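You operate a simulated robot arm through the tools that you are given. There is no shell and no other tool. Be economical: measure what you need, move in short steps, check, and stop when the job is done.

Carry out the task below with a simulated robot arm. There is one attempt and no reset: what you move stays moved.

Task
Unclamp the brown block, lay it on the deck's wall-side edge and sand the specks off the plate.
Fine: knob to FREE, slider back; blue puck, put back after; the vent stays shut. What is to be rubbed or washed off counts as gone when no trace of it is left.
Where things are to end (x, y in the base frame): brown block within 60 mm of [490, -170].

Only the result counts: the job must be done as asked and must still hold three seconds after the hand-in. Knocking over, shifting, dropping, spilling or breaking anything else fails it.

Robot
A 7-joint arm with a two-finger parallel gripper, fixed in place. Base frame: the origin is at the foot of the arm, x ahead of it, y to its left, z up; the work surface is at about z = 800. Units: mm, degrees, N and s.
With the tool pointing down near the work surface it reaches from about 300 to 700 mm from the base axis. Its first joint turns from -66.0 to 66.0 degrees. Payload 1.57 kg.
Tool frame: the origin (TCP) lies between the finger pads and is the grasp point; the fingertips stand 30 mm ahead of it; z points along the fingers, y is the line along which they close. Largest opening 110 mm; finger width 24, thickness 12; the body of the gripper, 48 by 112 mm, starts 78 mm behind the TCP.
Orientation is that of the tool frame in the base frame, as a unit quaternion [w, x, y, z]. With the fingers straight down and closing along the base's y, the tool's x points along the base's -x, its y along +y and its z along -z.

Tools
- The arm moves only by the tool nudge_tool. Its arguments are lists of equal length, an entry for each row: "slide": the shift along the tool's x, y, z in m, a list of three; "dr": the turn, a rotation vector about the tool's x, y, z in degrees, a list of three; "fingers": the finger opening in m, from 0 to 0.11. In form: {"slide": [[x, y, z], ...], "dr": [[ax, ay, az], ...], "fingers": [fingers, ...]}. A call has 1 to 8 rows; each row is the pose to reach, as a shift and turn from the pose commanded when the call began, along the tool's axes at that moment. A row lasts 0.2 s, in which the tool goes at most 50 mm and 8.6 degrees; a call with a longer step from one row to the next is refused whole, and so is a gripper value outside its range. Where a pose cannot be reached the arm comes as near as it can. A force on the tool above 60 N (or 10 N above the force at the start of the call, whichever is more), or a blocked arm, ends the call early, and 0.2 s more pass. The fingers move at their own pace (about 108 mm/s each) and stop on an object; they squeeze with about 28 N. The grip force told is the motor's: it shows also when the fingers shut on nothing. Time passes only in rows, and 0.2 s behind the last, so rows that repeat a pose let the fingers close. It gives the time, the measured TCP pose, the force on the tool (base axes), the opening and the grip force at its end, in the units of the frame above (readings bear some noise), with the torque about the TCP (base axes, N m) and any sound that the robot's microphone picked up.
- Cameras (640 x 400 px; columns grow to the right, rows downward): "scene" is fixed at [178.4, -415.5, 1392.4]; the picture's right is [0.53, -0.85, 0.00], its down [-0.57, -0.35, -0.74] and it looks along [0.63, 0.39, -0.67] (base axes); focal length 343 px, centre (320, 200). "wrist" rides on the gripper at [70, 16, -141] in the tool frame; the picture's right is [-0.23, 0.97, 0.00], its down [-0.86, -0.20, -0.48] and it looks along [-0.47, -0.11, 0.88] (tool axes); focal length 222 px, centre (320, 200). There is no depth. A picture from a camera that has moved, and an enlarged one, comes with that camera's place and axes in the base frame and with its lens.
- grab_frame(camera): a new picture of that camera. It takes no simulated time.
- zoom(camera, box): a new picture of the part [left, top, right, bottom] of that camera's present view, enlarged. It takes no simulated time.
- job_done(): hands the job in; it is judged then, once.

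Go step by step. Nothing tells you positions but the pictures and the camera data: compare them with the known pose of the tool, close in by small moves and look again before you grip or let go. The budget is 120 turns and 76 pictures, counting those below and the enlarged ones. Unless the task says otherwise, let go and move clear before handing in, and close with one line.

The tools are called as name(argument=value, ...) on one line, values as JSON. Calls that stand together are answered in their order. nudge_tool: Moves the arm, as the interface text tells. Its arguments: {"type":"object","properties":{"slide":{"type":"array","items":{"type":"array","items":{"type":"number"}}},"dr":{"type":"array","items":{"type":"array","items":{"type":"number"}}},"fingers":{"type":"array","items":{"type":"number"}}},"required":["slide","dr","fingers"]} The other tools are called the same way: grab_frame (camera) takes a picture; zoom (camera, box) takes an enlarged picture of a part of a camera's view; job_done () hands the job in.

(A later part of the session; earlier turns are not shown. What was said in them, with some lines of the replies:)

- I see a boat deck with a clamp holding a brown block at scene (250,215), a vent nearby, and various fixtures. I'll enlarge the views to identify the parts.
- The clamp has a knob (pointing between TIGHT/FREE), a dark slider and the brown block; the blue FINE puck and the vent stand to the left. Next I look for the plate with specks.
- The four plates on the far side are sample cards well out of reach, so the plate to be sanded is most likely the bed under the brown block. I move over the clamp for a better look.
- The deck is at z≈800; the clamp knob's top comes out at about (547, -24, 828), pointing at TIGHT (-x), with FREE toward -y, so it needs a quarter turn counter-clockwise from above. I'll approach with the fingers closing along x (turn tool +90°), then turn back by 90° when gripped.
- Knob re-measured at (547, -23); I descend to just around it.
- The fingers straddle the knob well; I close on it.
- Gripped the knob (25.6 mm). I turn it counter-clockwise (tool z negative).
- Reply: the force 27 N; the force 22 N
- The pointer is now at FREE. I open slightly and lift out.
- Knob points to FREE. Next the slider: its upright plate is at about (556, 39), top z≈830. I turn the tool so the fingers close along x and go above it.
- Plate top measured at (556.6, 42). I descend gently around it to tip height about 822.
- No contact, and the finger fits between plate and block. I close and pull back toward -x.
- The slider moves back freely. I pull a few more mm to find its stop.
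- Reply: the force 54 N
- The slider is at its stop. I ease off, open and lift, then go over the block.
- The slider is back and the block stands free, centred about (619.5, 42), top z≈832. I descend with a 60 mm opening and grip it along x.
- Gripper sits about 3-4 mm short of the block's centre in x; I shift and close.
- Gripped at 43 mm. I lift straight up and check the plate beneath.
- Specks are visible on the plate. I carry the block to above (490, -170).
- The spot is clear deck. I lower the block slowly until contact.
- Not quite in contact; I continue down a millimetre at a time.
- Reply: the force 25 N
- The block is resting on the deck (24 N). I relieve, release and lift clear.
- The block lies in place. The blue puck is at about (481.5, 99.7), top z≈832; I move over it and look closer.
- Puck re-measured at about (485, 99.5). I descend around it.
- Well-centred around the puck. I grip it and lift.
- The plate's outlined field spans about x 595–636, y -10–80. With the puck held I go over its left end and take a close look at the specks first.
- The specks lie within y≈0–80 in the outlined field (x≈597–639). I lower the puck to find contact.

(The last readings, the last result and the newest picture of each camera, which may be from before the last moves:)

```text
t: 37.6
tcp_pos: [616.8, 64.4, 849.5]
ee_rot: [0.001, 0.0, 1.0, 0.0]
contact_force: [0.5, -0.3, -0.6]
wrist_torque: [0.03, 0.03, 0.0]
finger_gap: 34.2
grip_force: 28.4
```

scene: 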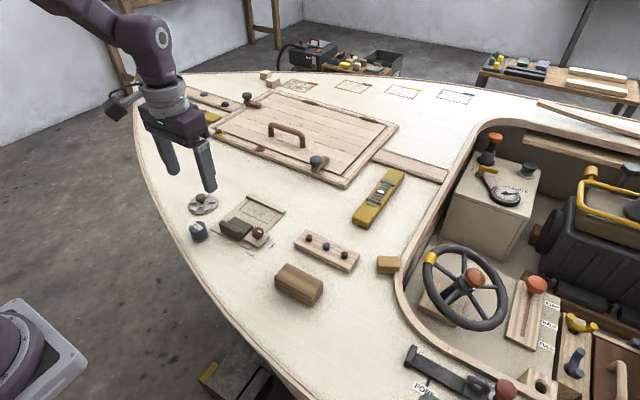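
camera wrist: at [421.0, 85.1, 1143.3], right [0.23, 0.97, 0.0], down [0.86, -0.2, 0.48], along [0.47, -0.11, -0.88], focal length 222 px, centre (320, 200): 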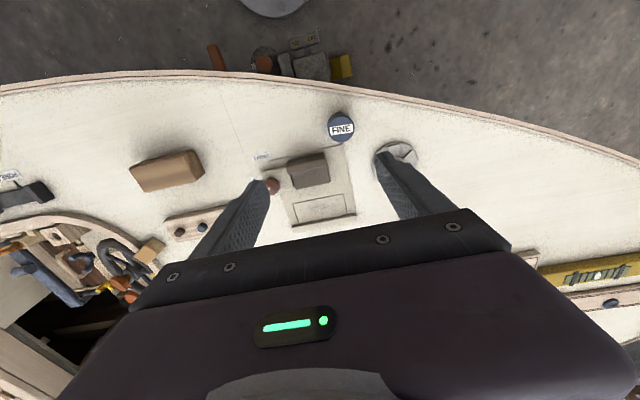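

nudge_tool(slide=[[0, 0, 0.001], [0, 0, 0.0015]], dr=[[0, 0, 0], [0, 0, 0]], fingers=[0.025, 0.025])

nudge_tool(slide=[[0, 0, 0.001], [0, 0, 0.0015]], dr=[[0, 0, 0], [0, 0, 0]], fingers=[0.025, 0.025])

```text
t: 38.2
tcp_pos: [617.3, 64.4, 848.7]
ee_rot: [-0.001, -0.001, 1.0, 0.0]
contact_force: [-3.6, -0.8, 10.0]
wrist_torque: [-0.07, 0.14, 0.03]
finger_gap: 34.2
grip_force: 28.3
```

```text
t: 38.8
tcp_pos: [617.8, 64.3, 846.9]
ee_rot: [0.001, 0.0, 1.0, 0.0]
contact_force: [-4.9, 1.2, 17.9]
wrist_torque: [0.01, 0.25, -0.01]
finger_gap: 33.9
grip_force: 28.6
```

Contact at about 18 N. I start sanding in overlapping passes along y.

nudge_tool(slide=[[0.005, 0.007, 0], [0.005, -0.01, 0], [0.005, -0.027, 0], [0.005, -0.044, 0], [0.005, -0.061, 0], [0, -0.061, 0], [0, -0.044, 0], [0, -0.027, 0]], dr=[[0, 0, 0], [0, 0, 0], [0, 0, 0], [0, 0, 0], [0, 0, 0], [0, 0, 0], [0, 0, 0], [0, 0, 0]], fingers=[0.025, 0.025, 0.025, 0.025, 0.025, 0.025, 0.025, 0.025])

nudge_tool(slide=[[0, 0.017, 0], [0, 0.034, 0], [-0.0045, 0.034, 0], [-0.0045, 0.017, 0], [-0.0045, 0, 0], [-0.0045, -0.017, 0], [-0.0045, -0.034, 0], [0, -0.034, 0]], dr=[[0, 0, 0], [0, 0, 0], [0, 0, 0], [0, 0, 0], [0, 0, 0], [0, 0, 0], [0, 0, 0], [0, 0, 0]], fingers=[0.025, 0.025, 0.025, 0.025, 0.025, 0.025, 0.025, 0.025])

zoom(camera="scene", box=[225, 185, 305, 235])

zoom(camera="wrist", box=[240, 80, 480, 230])

```text
t: 40.6
tcp_pos: [616.2, 36.8, 848.4]
ee_rot: [0.0, 0.0, 1.0, 0.0]
contact_force: [0.6, 0.0, -0.5]
wrist_torque: [-0.01, 0.0, -0.03]
finger_gap: 34.3
grip_force: 27.9
```

```text
t: 42.4
tcp_pos: [617.1, 1.7, 847.4]
ee_rot: [-0.001, 0.0, 1.0, 0.0]
contact_force: [2.1, 0.3, 7.0]
wrist_torque: [0.04, -0.22, 0.01]
finger_gap: 34.1
grip_force: 27.7
```

```text
8.00 times, centred on (265, 210) of scene
camera zoom: at [178.3, -415.6, 1392.4], right [0.53, -0.85, 0.0], down [-0.57, -0.35, -0.74], along [0.63, 0.39, -0.67], focal length 2742 px, centre (760, 120)
```

zoom: 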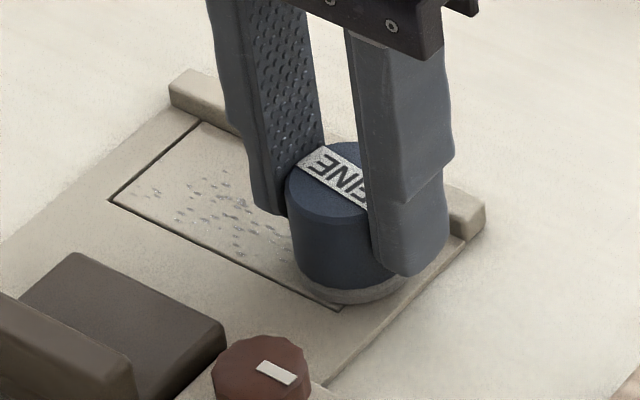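

```text
2.67 times, centred on (360, 155) of wrist
camera zoom: at [547.7, 17.4, 987.5], right [0.23, 0.97, 0.0], down [0.85, -0.2, 0.48], along [0.47, -0.11, -0.88], focal length 592 px, centre (213, 320)
```

zoom: 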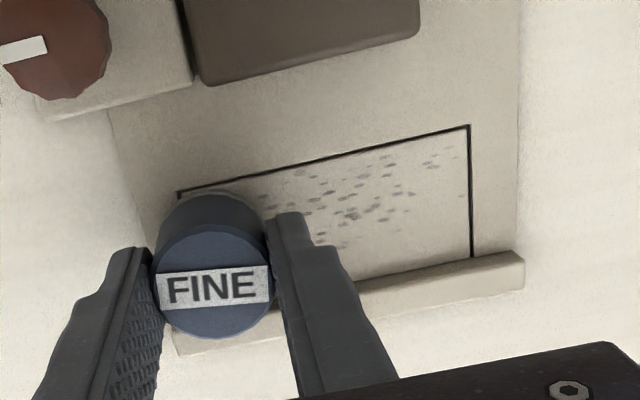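

The specks have faded but contact was light. I press about 1.5 mm deeper and repeat the passes.

nudge_tool(slide=[[0, 0, 0.0015], [0.005, 0.017, 0.0015], [0.005, 0.034, 0.0015], [0.005, 0.051, 0.0015], [0.005, 0.068, 0.0015], [0, 0.068, 0.0015], [0, 0.051, 0.0015], [0, 0.034, 0.0015]], dr=[[0, 0, 0], [0, 0, 0], [0, 0, 0], [0, 0, 0], [0, 0, 0], [0, 0, 0], [0, 0, 0], [0, 0, 0]], fingers=[0.025, 0.025, 0.025, 0.025, 0.025, 0.025, 0.025, 0.025])

nudge_tool(slide=[[0, -0.017, 0], [0, -0.034, 0], [-0.0045, -0.034, 0], [-0.0045, -0.017, 0], [-0.0045, 0, 0], [-0.0045, 0.017, 0], [-0.0045, 0.034, 0], [0, 0.034, 0]], dr=[[0, 0, 0], [0, 0, 0], [0, 0, 0], [0, 0, 0], [0, 0, 0], [0, 0, 0], [0, 0, 0], [0, 0, 0]], fingers=[0.025, 0.025, 0.025, 0.025, 0.025, 0.025, 0.025, 0.025])

zoom(camera="scene", box=[225, 185, 305, 235])

```text
t: 44.2
tcp_pos: [616.5, 37.9, 844.1]
ee_rot: [0.0, 0.0, 1.0, 0.001]
contact_force: [0.1, 2.5, 6.0]
wrist_torque: [0.04, -0.1, 0.07]
finger_gap: 33.9
grip_force: 27.7
```

```text
t: 46.0
tcp_pos: [618.3, 69.1, 846.0]
ee_rot: [0.0, 0.0, 1.0, 0.001]
contact_force: [0.5, 0.0, -1.3]
wrist_torque: [0.01, 0.0, -0.03]
finger_gap: 33.9
grip_force: 28.5
```

```text
8.00 times, centred on (265, 210) of scene
camera zoom: at [178.4, -415.5, 1392.4], right [0.53, -0.85, 0.0], down [-0.57, -0.35, -0.74], along [0.63, 0.39, -0.67], focal length 2742 px, centre (760, 120)
```

zoom: 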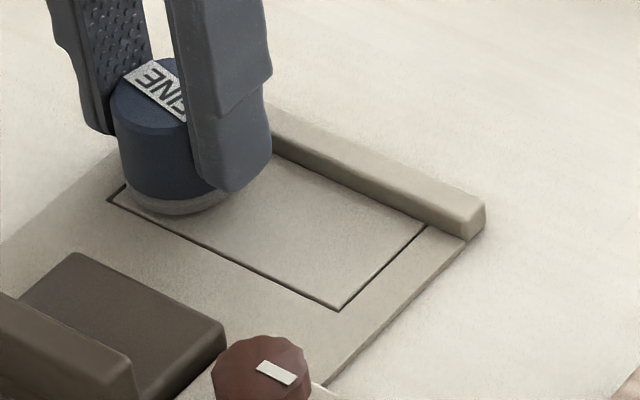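

The visible plate is clean now. I do one more pass at this end with a little more pressure and then lift to inspect.

nudge_tool(slide=[[0, 0, 0.0015], [0.005, 0.005, 0.0015], [0.005, -0.02, 0.0015], [0, -0.02, 0.0015], [0, 0.005, 0.0015], [-0.0045, 0.005, 0.0015], [-0.0045, -0.03, 0.0015], [0, -0.065, 0.0015]], dr=[[0, 0, 0], [0, 0, 0], [0, 0, 0], [0, 0, 0], [0, 0, 0], [0, 0, 0], [0, 0, 0], [0, 0, 0]], fingers=[0.025, 0.025, 0.025, 0.025, 0.025, 0.025, 0.025, 0.025])

nudge_tool(slide=[[0, 0, -0.02], [0, 0, -0.05], [0.05, 0.03, -0.06], [0.1, 0.06, -0.06]], dr=[[0, 0, 0], [0, 0, 0], [0, 0, 0], [0, 0, 0]], fingers=[0.025, 0.025, 0.025, 0.025])

zoom(camera="scene", box=[225, 185, 305, 235])

grab_frame(camera="scene")

```text
t: 47.8
tcp_pos: [615.9, 6.8, 846.0]
ee_rot: [0.0, 0.0, 1.0, 0.0]
contact_force: [0.7, 0.4, -1.0]
wrist_torque: [0.01, 0.01, 0.0]
finger_gap: 33.8
grip_force: 28.1
```

```text
refused: row 3 steps farther than a row can; nothing moved
```

```text
8.00 times, centred on (265, 210) of scene
camera zoom: at [178.5, -415.5, 1392.4], right [0.53, -0.85, 0.0], down [-0.57, -0.35, -0.74], along [0.63, 0.39, -0.67], focal length 2742 px, centre (760, 120)
```

zoom: 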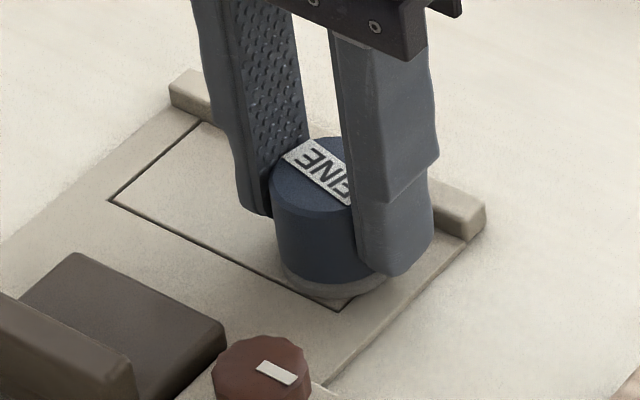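

```text
33 pictures are left
```

scene: 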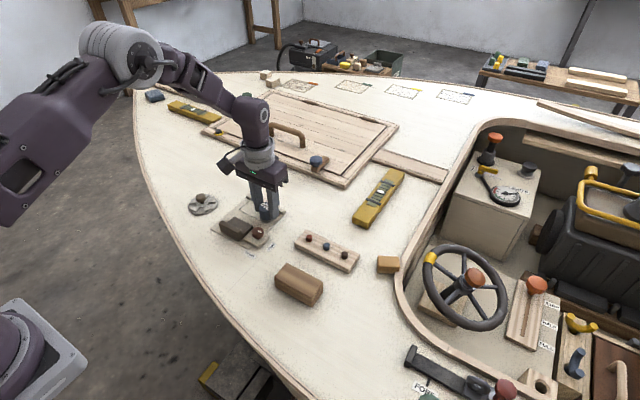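

The left end is clean; I lift straight up and move toward the puck's home, which reveals the rest of the plate.

nudge_tool(slide=[[0, 0, -0.02], [0, 0, -0.06], [0.026, 0.018, -0.065], [0.052, 0.036, -0.065], [0.078, 0.055, -0.065], [0.104, 0.073, -0.065], [0.131, 0.092, -0.065], [0.131, 0.092, -0.065]], dr=[[0, 0, 0], [0, 0, 0], [0, 0, 0], [0, 0, 0], [0, 0, 0], [0, 0, 0], [0, 0, 0], [0, 0, 0]], fingers=[0.025, 0.025, 0.025, 0.025, 0.025, 0.025, 0.025, 0.025])

zoom(camera="scene", box=[235, 185, 299, 225])

zoom(camera="scene", box=[160, 165, 300, 255])

```text
t: 49.6
tcp_pos: [486.0, 98.9, 908.5]
ee_rot: [0.0, 0.0, 1.0, 0.001]
contact_force: [0.5, -1.0, -0.7]
wrist_torque: [0.02, 0.02, 0.01]
finger_gap: 33.9
grip_force: 27.6
```

```text
10.00 times, centred on (267, 205) of scene
camera zoom: at [178.4, -415.5, 1392.4], right [0.53, -0.85, 0.0], down [-0.57, -0.35, -0.74], along [0.63, 0.39, -0.67], focal length 3428 px, centre (850, 150)
```

zoom: 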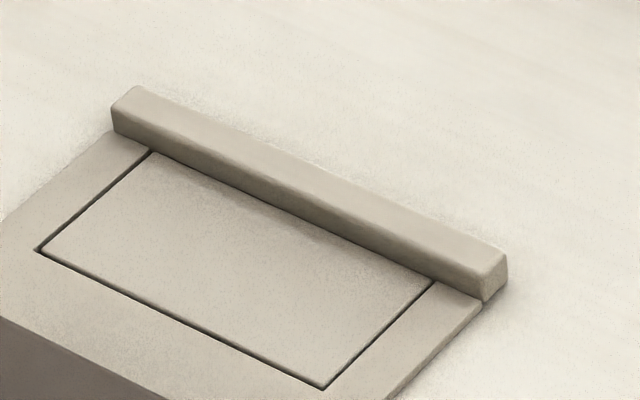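

```text
4.44 times, centred on (230, 210) of scene
camera zoom: at [178.4, -415.5, 1392.4], right [0.53, -0.85, 0.0], down [-0.57, -0.35, -0.74], along [0.63, 0.39, -0.67], focal length 1524 px, centre (720, 156)
```

zoom: 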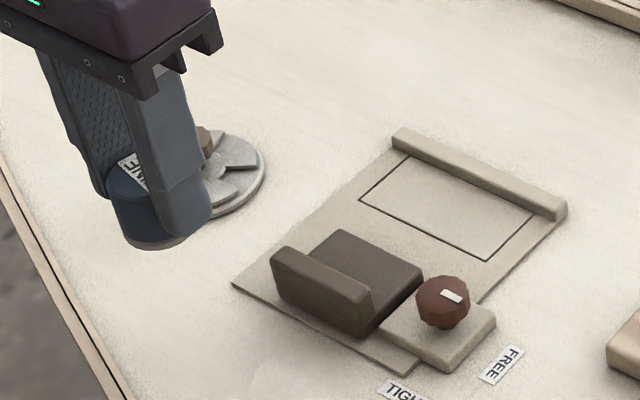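

The plate is clean. I lower the puck at its original spot (485.6, 99.1).

nudge_tool(slide=[[0, 0, 0.025], [0, 0, 0.05], [0, 0, 0.059], [0, 0, 0.062]], dr=[[0, 0, 0], [0, 0, 0], [0, 0, 0], [0, 0, 0]], fingers=[0.025, 0.025, 0.025, 0.025])

nudge_tool(slide=[[0, 0, 0.001], [0, 0, 0.0015]], dr=[[0, 0, 0], [0, 0, 0]], fingers=[0.025, 0.025])

zoom(camera="scene", box=[160, 185, 240, 255])

```text
t: 50.6
tcp_pos: [487.6, 99.0, 845.7]
ee_rot: [0.0, 0.0, 1.0, 0.001]
contact_force: [0.7, 0.1, -0.2]
wrist_torque: [-0.01, 0.0, -0.01]
finger_gap: 33.9
grip_force: 27.9
```

```text
t: 51.2
tcp_pos: [487.1, 98.2, 845.6]
ee_rot: [0.001, -0.001, 1.0, 0.0]
contact_force: [-0.5, 0.5, -0.8]
wrist_torque: [0.0, -0.02, -0.03]
finger_gap: 34.0
grip_force: 28.5
```

```text
5.71 times, centred on (200, 220) of scene
camera zoom: at [178.4, -415.5, 1392.4], right [0.53, -0.85, 0.0], down [-0.57, -0.35, -0.74], along [0.63, 0.39, -0.67], focal length 1959 px, centre (1006, 86)
```

zoom: 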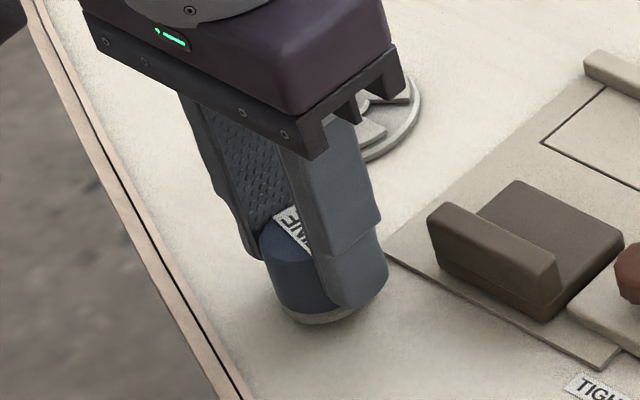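

Not touching yet; I go on down in millimetre steps, nudging back 1.5 mm in x.

nudge_tool(slide=[[0.0012, 0.0005, 0.001], [0.0012, 0.0005, 0.002]], dr=[[0, 0, 0], [0, 0, 0]], fingers=[0.025, 0.025])

nudge_tool(slide=[[0, 0, 0.001], [0, 0, 0.001]], dr=[[0, 0, 0], [0, 0, 0]], fingers=[0.025, 0.025])

```text
t: 51.8
tcp_pos: [485.7, 98.5, 844.6]
ee_rot: [0.0, 0.0, 1.0, 0.0]
contact_force: [-0.9, 0.3, -0.8]
wrist_torque: [0.0, -0.01, 0.0]
finger_gap: 33.7
grip_force: 28.1
```

```text
t: 52.4
tcp_pos: [485.3, 97.5, 842.8]
ee_rot: [0.0, 0.0, 1.0, 0.0]
contact_force: [0.1, -0.9, -0.1]
wrist_torque: [0.01, 0.0, -0.03]
finger_gap: 33.7
grip_force: 28.1
```

nudge_tool(slide=[[0, 0.001, 0.001], [0, 0.001, 0.001]], dr=[[0, 0, 0], [0, 0, 0]], fingers=[0.025, 0.025])

nudge_tool(slide=[[0, 0, 0.001], [0, 0, 0.001]], dr=[[0, 0, 0], [0, 0, 0]], fingers=[0.025, 0.025])

```text
t: 53.0
tcp_pos: [485.6, 100.5, 841.0]
ee_rot: [0.0, 0.0, 1.0, 0.0]
contact_force: [0.0, -0.5, -0.5]
wrist_torque: [0.01, -0.01, 0.0]
finger_gap: 33.8
grip_force: 27.8
```

```text
t: 53.6
tcp_pos: [486.1, 99.2, 841.8]
ee_rot: [0.001, 0.0, 1.0, 0.0]
contact_force: [-5.3, -1.3, 20.9]
wrist_torque: [-0.1, 0.1, 0.01]
finger_gap: 33.9
grip_force: 28.2
```

The puck stands on the deck (21 N). I relieve, open, lift away and check everything.

nudge_tool(slide=[[0, 0, -0.001], [0, 0, -0.001], [0, 0, -0.001], [0, 0, -0.02], [0, 0, -0.06], [0, 0, -0.1], [0, 0, -0.14]], dr=[[0, 0, 0], [0, 0, 0], [0, 0, 0], [0, 0, 0], [0, 0, 0], [0, 0, 0], [0, 0, 0]], fingers=[0.05, 0.06, 0.06, 0.06, 0.06, 0.06, 0.06])

nudge_tool(slide=[[-0.03, -0.012, -0.01], [-0.06, -0.024, -0.01], [-0.09, -0.036, -0.01], [-0.12, -0.05, -0.01], [-0.13, -0.06, -0.01]], dr=[[0, 0, 0], [0, 0, 0], [0, 0, 0], [0, 0, 0], [0, 0, 0]], fingers=[0.06, 0.08, 0.1, 0.11, 0.11])

zoom(camera="wrist", box=[220, 60, 420, 185])

zoom(camera="scene", box=[160, 165, 340, 315])

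```text
t: 55.2
tcp_pos: [485.4, 101.4, 980.3]
ee_rot: [0.0, -0.001, 1.0, 0.0]
contact_force: [0.6, 0.9, 0.4]
wrist_torque: [0.0, 0.02, 0.0]
finger_gap: 59.7
grip_force: 0.1
```

```text
t: 56.4
tcp_pos: [616.4, 40.5, 990.5]
ee_rot: [0.0, 0.0, 1.0, 0.0]
contact_force: [-0.5, 0.0, -0.4]
wrist_torque: [0.02, 0.0, -0.02]
finger_gap: 109.8
grip_force: 0.0
```

```text
3.20 times, centred on (320, 122) of wrist
camera zoom: at [547.1, 55.6, 1131.5], right [0.23, 0.97, 0.0], down [0.86, -0.2, 0.48], along [0.47, -0.11, -0.88], focal length 711 px, centre (320, 448)
```

zoom: 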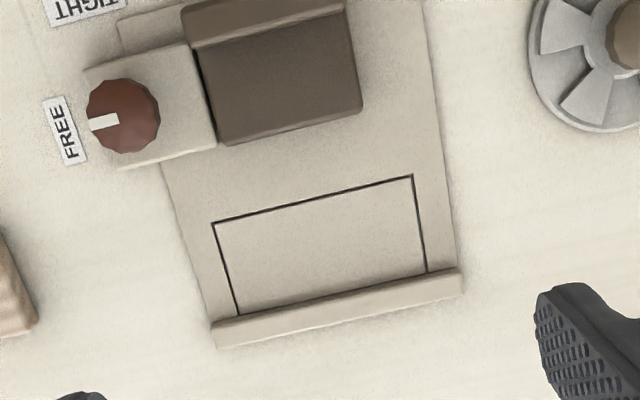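

```text
2.67 times, centred on (250, 240) of scene
camera zoom: at [178.4, -415.5, 1392.4], right [0.53, -0.85, 0.0], down [-0.57, -0.35, -0.74], along [0.63, 0.39, -0.67], focal length 914 px, centre (507, 93)
```

zoom: 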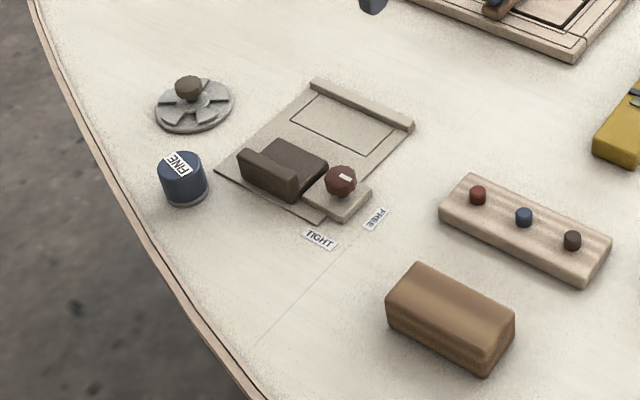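

The plate shows no specks, the knob is on FREE and the slider is back. The puck stands at its old spot, the block lies at (490, -170), the vent is untouched and the gripper is clear. I hand in.

job_done()

```text
The job is handed in.
```

The job is handed in: the block is unclamped and set down within about 2 mm of (490, -170). The specks are sanded off the plate with no trace visible in either camera. The puck is back in its place and the vent was left shut.
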